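You operate a simulated robot arm through the tools that you are given. There is no shell and no other tool. Be economical: measure what you need, move in short steps, check, and stop when the job is done.

You run a simulated robot arm. Do the job below in one go: nothing can be reset, and whatever is moved stays where it is left.

TASK
Take the teal spacer and leave it on the purple tray.

It is judged by the outcome, as a careful person would: the job done as asked, and still so three seconds after it is handed in. It fails if anything else is knocked over, pushed out of place, dropped, spilled or broken.

THE ROBOT
A 7-joint arm with a two-finger parallel gripper, fixed in place. Base frame: the origin is at the foot of the arm, x ahead of it, y to its left, z up; the work surface is at about z = 0. Lengths are in mm, angles in degrees, forces in N, time in s.
With the tool pointing down near the work surface it reaches from about 240 to 620 mm from the base axis. Its first joint turns from -66.0 to 66.0 degrees. Payload 2.6 kg.
The TCP is the grasp point between the finger pads, 30 mm short of the fingertips. In the tool frame z runs along the fingers and y along their closing line. Largest opening 94 mm; finger width 28, thickness 10; the body of the gripper, 50 by 96 mm, starts 55 mm behind the TCP.
Orientation is that of the tool frame in the base frame, as [roll, pitch, yaw] about the fixed x, y, z axes, in that order (R = Rz(yaw) Ry(pitch) Rx(roll)). With the fingers straight down and closing along the base's y, the tool's x points along the base's -x, its y along +y and its z along -z.

THE INTERFACE
- The arm moves only by the tool play_rows. Its argument "targets" is one flat list of numbers, 7 for each row, row after row: the shift along the tool's x, y, z in units of 150 mm (1.0 is 150 mm), then the turn, a rotation vector about the tool's x, y, z in units of 180 degrees (1.0 is 180 degrees), then the opening, from 0 (shut) to 1 (fully open). In form: [tx, ty, tz, wx, wy, wz, hand, tx, ty, tz, wx, wy, wz, hand, ...]. A call has 1 to 20 rows; each row is the pose to reach, as a shift and turn from the pose commanded when the call began, along the tool's axes at that moment. A call with a number of a shift or a turn outside -1 to 1 is refused whole. Rows are played at 5 a second. More than 50 mm and 8.6 degrees between two rows, or a gripper value outside its range, and nothing of the call is played. A pose out of reach is approached as far as the arm can. The call stops where the force on the tool passes 40 N (or 10 N more than at its start, if that is more) or the arm is blocked; 0.2 s more then pass. Each finger travels about 72 mm/s and halts on what it meets, pressing with about 34 N; the grip force reading is that of the motor and also rises with nothing between the fingers. The clock runs only during rows and for 0.2 s after the last one: add rows that repeat a pose to give the fingers time. The reply holds the time, the measured pose of the TCP, the force on the tool along the base axes, the opening and the grip force, in the units named above and with some noise.
- Cameras (640 x 400 px; columns grow to the right, rows downward): "scene" is fixed at [23.2, 419.5, 578.2]; the picture's right is [-0.88, -0.47, 0.00], its down [-0.20, 0.38, -0.90] and it looks along [0.42, -0.79, -0.43] (base axes); focal length 353 px, centre (320, 200). "wrist" rides on the gripper at [-37, 0, -58] in the tool frame; the picture's right is [0.00, -1.00, 0.00], its down [0.97, 0.00, -0.24] and it looks along [0.24, 0.00, 0.97] (tool axes); focal length 218 px, centre (320, 200). There is no depth. A picture from a camera that has moved, and an enlarged one, comes with that camera's place and axes in the base frame and with its lens.
- camera(camera): a new picture of that camera. The clock stands still meanwhile.
- inspect(camera, box): a new picture of the part [left, top, right, bottom] of that camera's present view, enlarged. The clock stands still meanwhile.
- finish_job(): hands the job in; it is judged then, once.

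Go step by step. Nothing tells you positions but the pictures and the camera data: compare them with the known pose of the tool, close in by small moves and look again before you grip or let go. The budget is 90 turns and 42 pictures, counting those below and the enlarged ones. Unless the task says otherwise, let go and move clear before handing in, and close with one line.

The tools are called after "Emit:" as name(argument=value, ...) on one line, values as JSON. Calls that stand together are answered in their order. play_rows: Moves the arm, as the interface text tells. Its arguments: {"type":"object","properties":{"targets":{"type":"array","items":{"type":"number"}}},"required":["targets"]} The other tools are called the same way: camera (camera) takes a picture; inspect (camera, box) takes an enlarged picture of a part of a camera's view; finish_job () hands the job in.

At the start:

```text
t: 0.0
tcp_pos: [409.8, -119.1, 309.1]
orientation: [180.0, 0.0, 179.9]
force: [0.6, -0.5, 0.1]
grip_width: 93.9
gripper_force: 0.0
```

scene: 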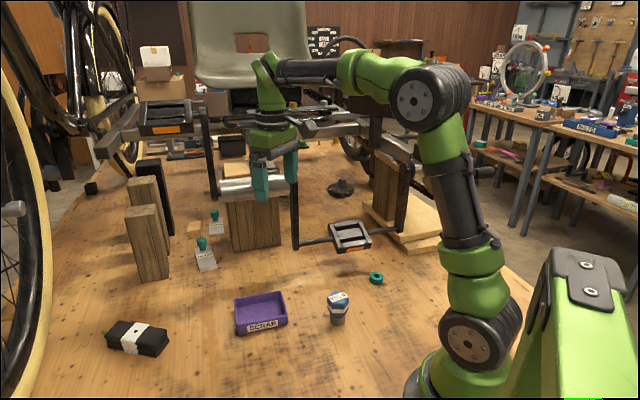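
wrist: 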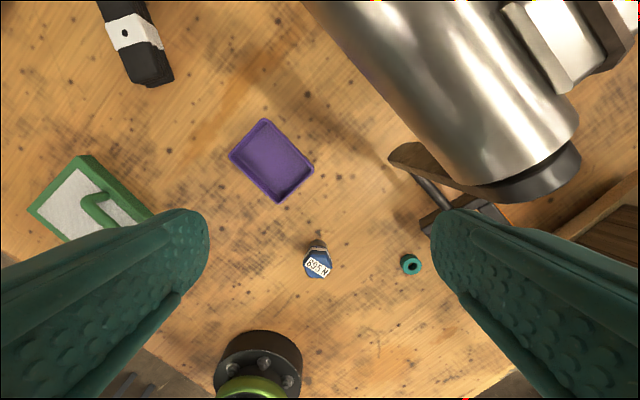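

The teal spacer is near (237, -286), next to the pedal, and the purple tray is near (424, -45). I will first move high toward the spacer, turning the hand so it lines up with the pedal's edge.

Emit:
play_rows(targets=[0.108, -0.097, 0.03, 0, 0, 0.031, 0.8, 0.217, -0.193, 0.06, 0, 0, 0.0625, 0.7, 0.325, -0.29, 0.1, 0, 0, 0.094, 0.7, 0.433, -0.387, 0.15, 0, 0, 0.125, 0.7, 0.542, -0.483, 0.2, 0, 0, 0.156, 0.7, 0.65, -0.58, 0.26, 0, 0, 0.1875, 0.7, 0.758, -0.677, 0.33, 0, 0, 0.219, 0.7, 0.867, -0.773, 0.393, 0, 0, 0.25, 0.7])

Emit:
camera(camera="wrist")

Emit:
camera(camera="scene")

```text
t: 1.8
tcp_pos: [278.7, -235.7, 250.1]
orientation: [-179.9, -0.1, 135.0]
force: [0.5, 0.5, 0.6]
grip_width: 65.6
gripper_force: 0.1
```

```text
39 pictures are left
camera wrist: at [304.7, -261.7, 309.6], right [-0.71, -0.71, 0.0], down [-0.69, 0.69, 0.24], along [-0.17, 0.17, -0.97], focal length 218 px, centre (320, 200)
```

wrist: 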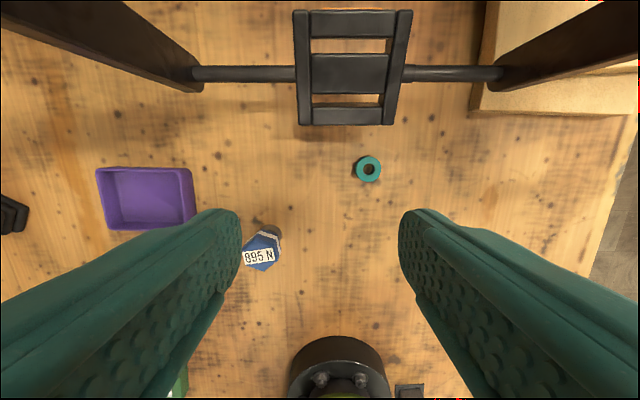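

```text
38 pictures are left
```

scene: 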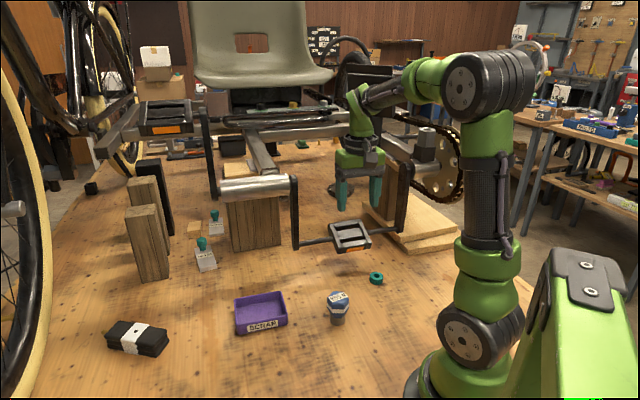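

The hand is parallel to the pedal's edge, and both views put the spacer at about (236, -287), roughly 50 mm clear of the pedal. I will move over it and come down to z = 120.

Emit:
play_rows(targets=[-0.014, -0.147, 0.1, 0, 0, 0, 0.7, -0.028, -0.295, 0.25, 0, 0, 0, 0.7, -0.041, -0.442, 0.45, 0, 0, 0, 0.7, -0.041, -0.442, 0.65, 0, 0, 0, 0.7, -0.041, -0.442, 0.8, 0, 0, 0, 0.7, -0.041, -0.442, 0.867, 0, 0, 0, 0.7])

Emit:
camera(camera="wrist")

Emit:
camera(camera="scene")

```text
t: 3.2
tcp_pos: [237.6, -288.1, 118.5]
orientation: [180.0, 0.1, 135.0]
force: [-0.2, -1.0, -0.7]
grip_width: 66.0
gripper_force: 0.1
```

```text
37 pictures are left
camera wrist: at [263.5, -314.2, 178.7], right [-0.71, -0.71, 0.0], down [-0.69, 0.69, 0.24], along [-0.17, 0.17, -0.97], focal length 218 px, centre (320, 200)
```

wrist: 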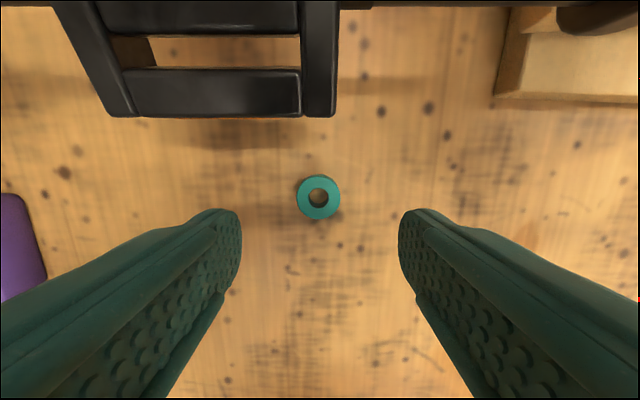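

```text
36 pictures are left
```

scene: 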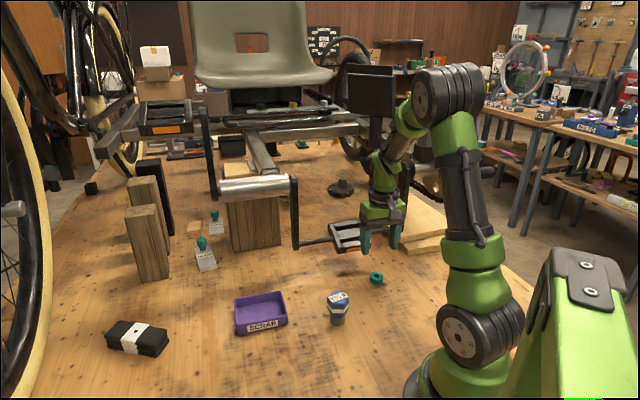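

The spacer is centred between the fingers and the pedal is well clear. I will go down until the fingertips are about 4 mm above the table.

Emit:
play_rows(targets=[0.007, 0, 0.15, 0, 0, 0, 0.7, 0.007, 0, 0.3, 0, 0, 0, 0.7, 0.007, 0, 0.42, 0, 0, 0, 0.7, 0.007, 0, 0.5, 0, 0, 0, 0.7, 0.007, 0, 0.555, 0, 0, 0, 0.7])

Emit:
camera(camera="wrist")

Emit:
inspect(camera="scene", box=[300, 180, 460, 300])

```text
t: 4.4
tcp_pos: [237.0, -287.5, 37.0]
orientation: [180.0, 0.0, 135.1]
force: [0.9, -0.2, -0.5]
grip_width: 65.5
gripper_force: 0.1
```

```text
35 pictures are left
camera wrist: at [263.1, -313.0, 96.1], right [-0.71, -0.71, 0.0], down [-0.69, 0.69, 0.24], along [-0.17, 0.17, -0.97], focal length 218 px, centre (320, 200)
```

wrist: 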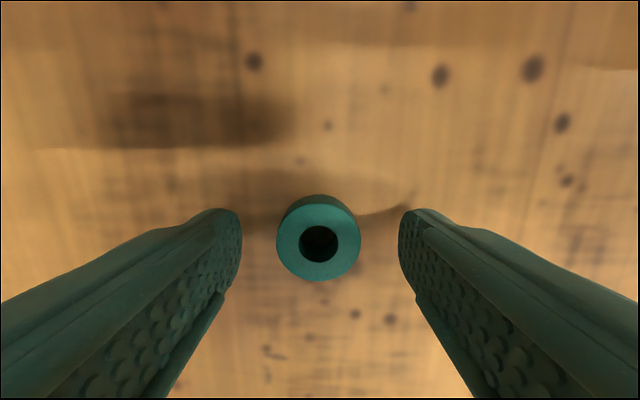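

```text
3.33 times, centred on (380, 240) of scene
camera zoom: at [23.2, 419.5, 578.2], right [-0.88, -0.47, 0.0], down [-0.2, 0.38, -0.9], along [0.42, -0.79, -0.43], focal length 1178 px, centre (120, 67)
```

zoom: 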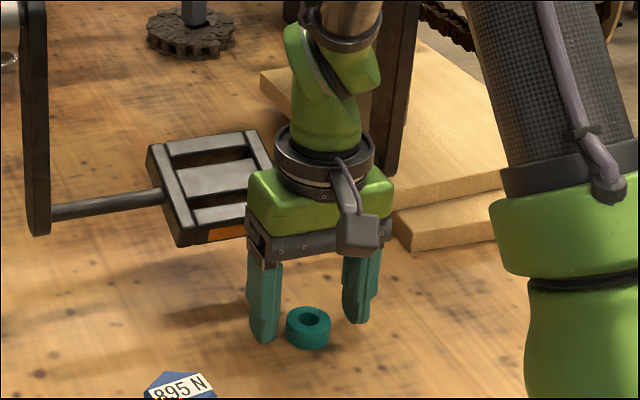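

The spacer sits midway between the fingers and stands about 15 mm tall. I will go down 3 mm more and close.

Emit:
play_rows(targets=[0, 0, 0.02, 0, 0, 0, 0.7, 0, 0, 0.02, 0, 0, 0, 0.5, 0, 0, 0.02, 0, 0, 0, 0.3, 0, 0, 0.02, 0, 0, 0, 0.25, 0, 0, 0.02, 0, 0, 0, 0.25, 0, 0, 0.02, 0, 0, 0, 0.25])

Emit:
camera(camera="wrist")

```text
t: 5.8
tcp_pos: [236.1, -286.2, 34.9]
orientation: [-180.0, 0.0, 135.1]
force: [1.0, 0.2, -0.1]
grip_width: 32.1
gripper_force: 34.4
```

```text
33 pictures are left
camera wrist: at [263.1, -312.8, 93.0], right [-0.71, -0.71, 0.0], down [-0.69, 0.69, 0.24], along [-0.17, 0.17, -0.97], focal length 218 px, centre (320, 200)
```

wrist: 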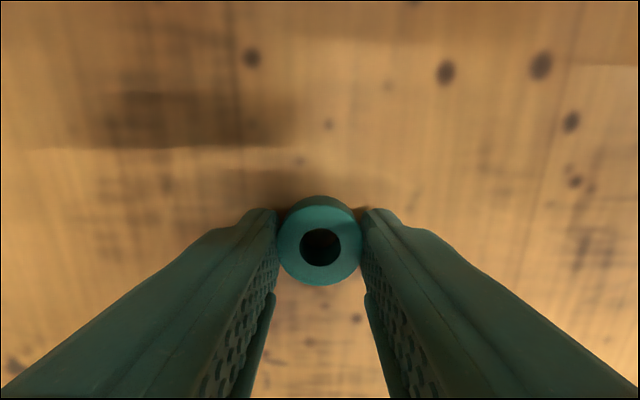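

The fingers hold the spacer at 32 mm. I will lift straight up.

Emit:
play_rows(targets=[0, 0, -0.05, 0, 0, 0, 0.25, 0, 0, -0.15, 0, 0, 0, 0.25, 0, 0, -0.3, 0, 0, 0, 0.25, 0, 0, -0.5, 0, 0, 0, 0.25, 0, 0, -0.7, 0, 0, 0, 0.25, 0, 0, -0.87, 0, 0, 0, 0.25, 0, 0, -1, 0, 0, 0, 0.25])

Emit:
camera(camera="wrist")

```text
t: 7.4
tcp_pos: [238.0, -285.7, 183.5]
orientation: [180.0, -0.1, 135.2]
force: [-0.9, -0.1, -0.4]
grip_width: 32.4
gripper_force: 34.0
```

```text
32 pictures are left
camera wrist: at [264.1, -312.0, 242.4], right [-0.71, -0.71, 0.0], down [-0.69, 0.69, 0.24], along [-0.17, 0.17, -0.97], focal length 218 px, centre (320, 200)
```

wrist: 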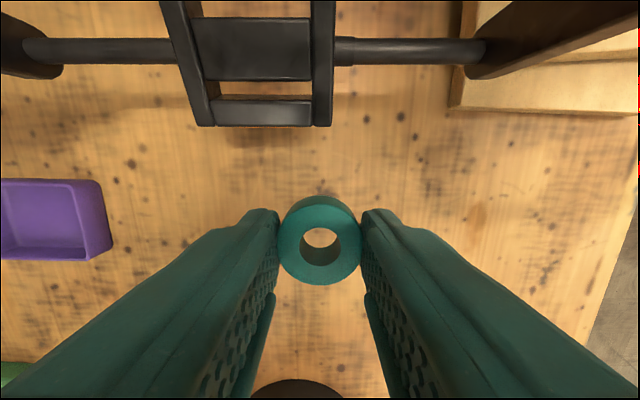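

The spacer is held and the pedal is undisturbed. I will carry it toward the tray at this height, keeping the yaw because it matches the tray's sides.

Emit:
play_rows(targets=[0.06, 0.1, 0, 0, 0, 0, 0.25, 0.12, 0.25, 0, 0, 0, 0, 0.25, 0.18, 0.4, 0, 0, 0, 0, 0.25, 0.22, 0.55, 0, 0, 0, 0, 0.25, 0.26, 0.7, 0, 0, 0, 0, 0.25, 0.26, 0.85, 0, 0, 0, 0, 0.25, 0.26, 1, 0, 0, 0, 0, 0.25])

Emit:
play_rows(targets=[0, 0.12, 0, 0, 0, 0, 0.25, 0, 0.25, 0, 0, 0, 0, 0.25, 0, 0.4, 0, 0, 0, 0, 0.25, 0, 0.55, 0, 0, 0, 0, 0.25, 0, 0.7, 0, 0, 0, 0, 0.25, 0, 0.85, 0, 0, 0, 0, 0.25, 0, 0.95, 0, 0, 0, 0, 0.25, 0, 1, 0, 0, 0, 0, 0.25])

Emit:
camera(camera="wrist")

Emit:
camera(camera="scene")

```text
t: 9.0
tcp_pos: [313.8, -152.4, 182.9]
orientation: [180.0, 0.0, 134.9]
force: [0.4, -0.3, -1.3]
grip_width: 32.1
gripper_force: 34.3
```

```text
t: 10.8
tcp_pos: [420.5, -47.0, 183.8]
orientation: [179.9, 0.0, 135.1]
force: [0.4, 0.3, -0.4]
grip_width: 32.3
gripper_force: 34.0
```

```text
31 pictures are left
camera wrist: at [446.8, -72.3, 243.1], right [-0.71, -0.71, 0.0], down [-0.69, 0.69, 0.24], along [-0.17, 0.17, -0.97], focal length 218 px, centre (320, 200)
```

wrist: 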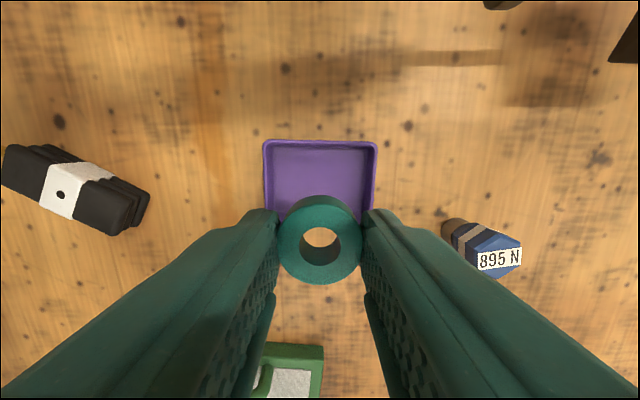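

```text
30 pictures are left
```

scene: 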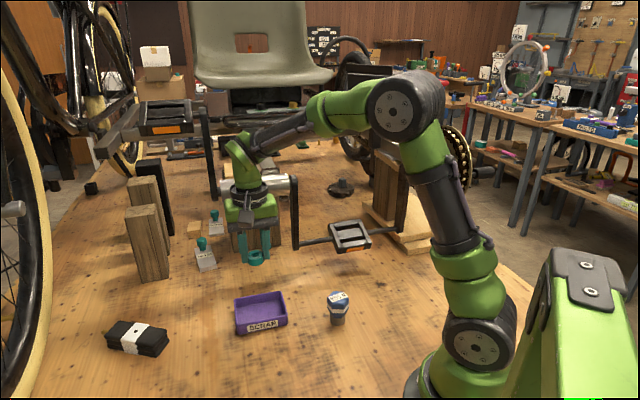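

The spacer is centred over the tray at about (421, -47), lined up with its sides, and nothing is in the way. I will go down to z = 60 and look.

Emit:
play_rows(targets=[0, 0, 0.1, 0, 0, 0, 0.25, 0, 0, 0.25, 0, 0, 0, 0.25, 0, 0, 0.4, 0, 0, 0, 0.25, 0, 0, 0.55, 0, 0, 0, 0.25, 0, 0, 0.68, 0, 0, 0, 0.25, 0, 0, 0.77, 0, 0, 0, 0.25, 0, 0, 0.825, 0, 0, 0, 0.25])

Emit:
camera(camera="wrist")

Emit:
inspect(camera="scene", box=[200, 220, 360, 350])

```text
t: 12.4
tcp_pos: [419.6, -47.1, 58.6]
orientation: [180.0, 0.0, 135.0]
force: [0.8, -0.6, -0.6]
grip_width: 32.6
gripper_force: 33.8
```

```text
29 pictures are left
camera wrist: at [446.1, -73.7, 118.2], right [-0.71, -0.71, 0.0], down [-0.69, 0.69, 0.24], along [-0.17, 0.17, -0.97], focal length 218 px, centre (320, 200)
```

wrist: 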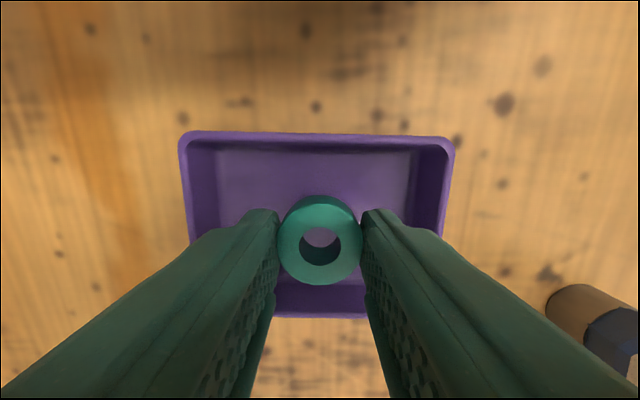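

```text
3.08 times, centred on (280, 285) of scene
camera zoom: at [23.2, 419.5, 578.2], right [-0.88, -0.47, 0.0], down [-0.2, 0.38, -0.9], along [0.42, -0.79, -0.43], focal length 1087 px, centre (443, -62)
```

zoom: 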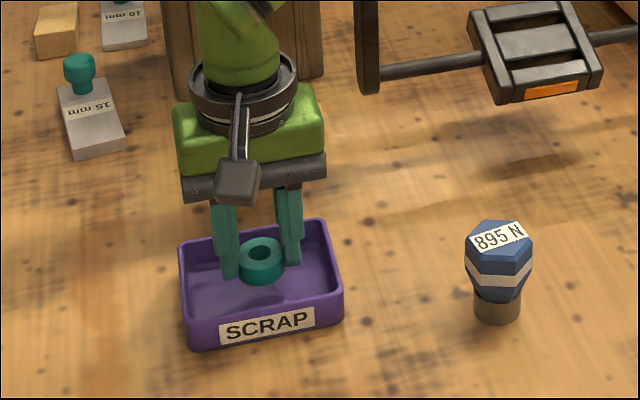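

It is centred inside the tray walls. I will lower it gently the last 19 mm, watching the force.

Emit:
play_rows(targets=[0, 0, 0.04, 0, 0, 0, 0.25, 0, 0, 0.07, 0, 0, 0, 0.25, 0, 0, 0.1, 0, 0, 0, 0.25, 0, 0, 0.12, 0, 0, 0, 0.25, 0, 0, 0.12, 0, 0, 0, 0.25])

Emit:
inspect(camera="scene", box=[220, 260, 300, 340])

```text
t: 13.6
tcp_pos: [420.5, -46.6, 41.3]
orientation: [179.9, 0.0, 135.2]
force: [-0.4, -0.8, -2.1]
grip_width: 32.1
gripper_force: 34.1
```

```text
5.00 times, centred on (260, 300) of scene
camera zoom: at [23.2, 419.5, 578.2], right [-0.88, -0.47, 0.0], down [-0.2, 0.38, -0.9], along [0.42, -0.79, -0.43], focal length 1767 px, centre (620, -300)
```

zoom: 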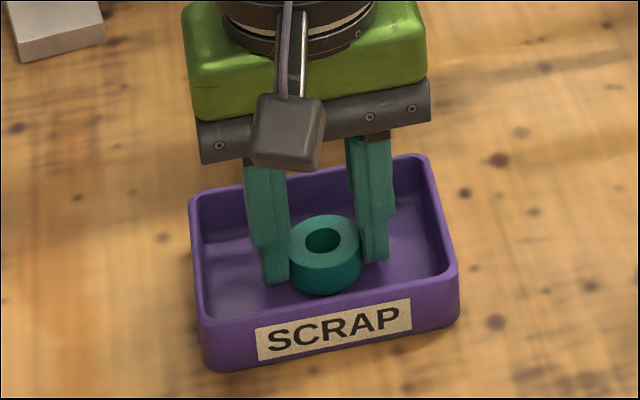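

The spacer is almost on the tray floor. I will ease down a little further and look for contact.

Emit:
play_rows(targets=[0, 0, 0.007, 0, 0, 0, 0.25, 0, 0, 0.014, 0, 0, 0, 0.25, 0, 0, 0.014, 0, 0, 0, 0.25])

```text
t: 14.4
tcp_pos: [421.4, -47.9, 40.3]
orientation: [179.9, -0.1, 135.1]
force: [-0.1, -0.6, -1.1]
grip_width: 32.1
gripper_force: 33.7
```

Emit:
play_rows(targets=[0, 0, 0.007, 0, 0, 0, 0.25, 0, 0, 0.014, 0, 0, 0, 0.25, 0, 0, 0.014, 0, 0, 0, 0.25])

```text
t: 15.2
tcp_pos: [420.2, -46.4, 39.0]
orientation: [-180.0, 0.1, 135.0]
force: [-5.7, 0.3, 18.1]
grip_width: 32.3
gripper_force: 34.3
```

The force rose to 18 N, so the spacer has touched the tray floor. I will back off 1 mm, open slightly, and keep the fingers inside the tray.

Emit:
play_rows(targets=[0, 0, -0.007, 0, 0, 0, 0.25, 0, 0, -0.007, 0, 0, 0, 0.4, 0, 0, -0.007, 0, 0, 0, 0.55, 0, 0, -0.007, 0, 0, 0, 0.55, 0, 0, -0.007, 0, 0, 0, 0.55])

Emit:
camera(camera="wrist")

```text
t: 16.4
tcp_pos: [421.1, -46.9, 38.5]
orientation: [-180.0, -0.1, 135.1]
force: [-0.2, -0.2, 0.3]
grip_width: 52.0
gripper_force: 0.1
```

```text
26 pictures are left
camera wrist: at [447.3, -72.8, 97.7], right [-0.71, -0.71, 0.0], down [-0.69, 0.69, 0.24], along [-0.17, 0.17, -0.97], focal length 218 px, centre (320, 200)
```

wrist: 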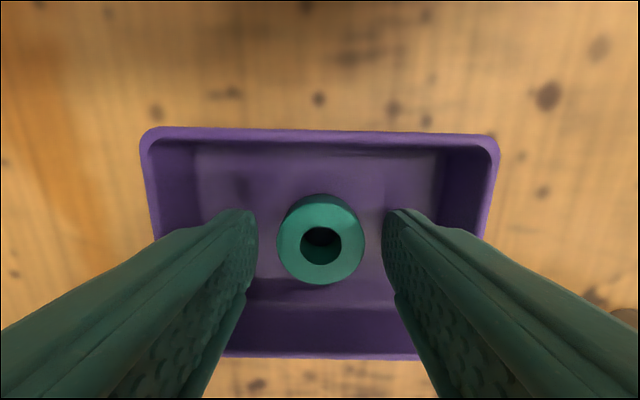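

The spacer is released and lies flat in the tray, with both fingers clear of it and of the walls. I will rise straight up.

Emit:
play_rows(targets=[0, 0, -0.05, 0, 0, 0, 0.55, 0, 0, -0.15, 0, 0, 0, 0.55, 0, 0, -0.3, 0, 0, 0, 0.55, 0, 0, -0.5, 0, 0, 0, 0.55, 0, 0, -0.7, 0, 0, 0, 0.55, 0, 0, -0.87, 0, 0, 0, 0.55, 0, 0, -1, 0, 0, 0, 0.55])

Emit:
camera(camera="wrist")

Emit:
camera(camera="scene")

```text
t: 18.0
tcp_pos: [419.4, -48.9, 188.0]
orientation: [-179.9, -0.1, 135.0]
force: [-0.2, 1.0, 0.0]
grip_width: 51.5
gripper_force: 0.2
```

```text
25 pictures are left
camera wrist: at [445.2, -74.9, 248.5], right [-0.71, -0.71, 0.0], down [-0.69, 0.69, 0.24], along [-0.17, 0.17, -0.97], focal length 218 px, centre (320, 200)
```

wrist: 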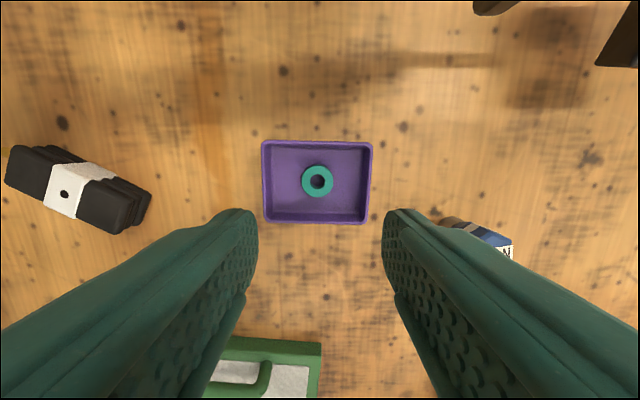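

```text
24 pictures are left
```

scene: 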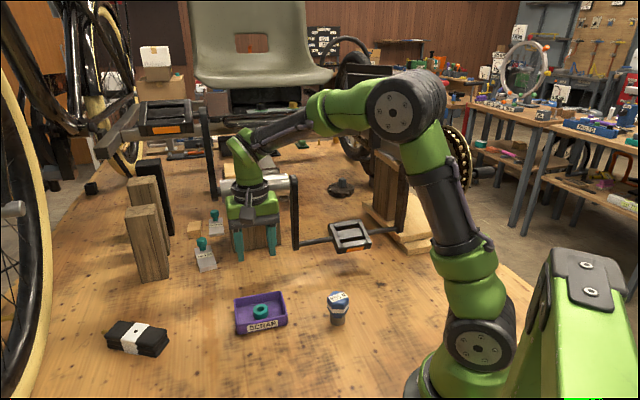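

The spacer lies in the purple tray, the hand is clear, and everything else looks to be where it started. I am handing the job in.

Emit:
finish_job()

```text
The job is handed in.
```

The teal spacer is lying flat in the purple tray, the gripper is clear, and the last pictures show nothing else moved.
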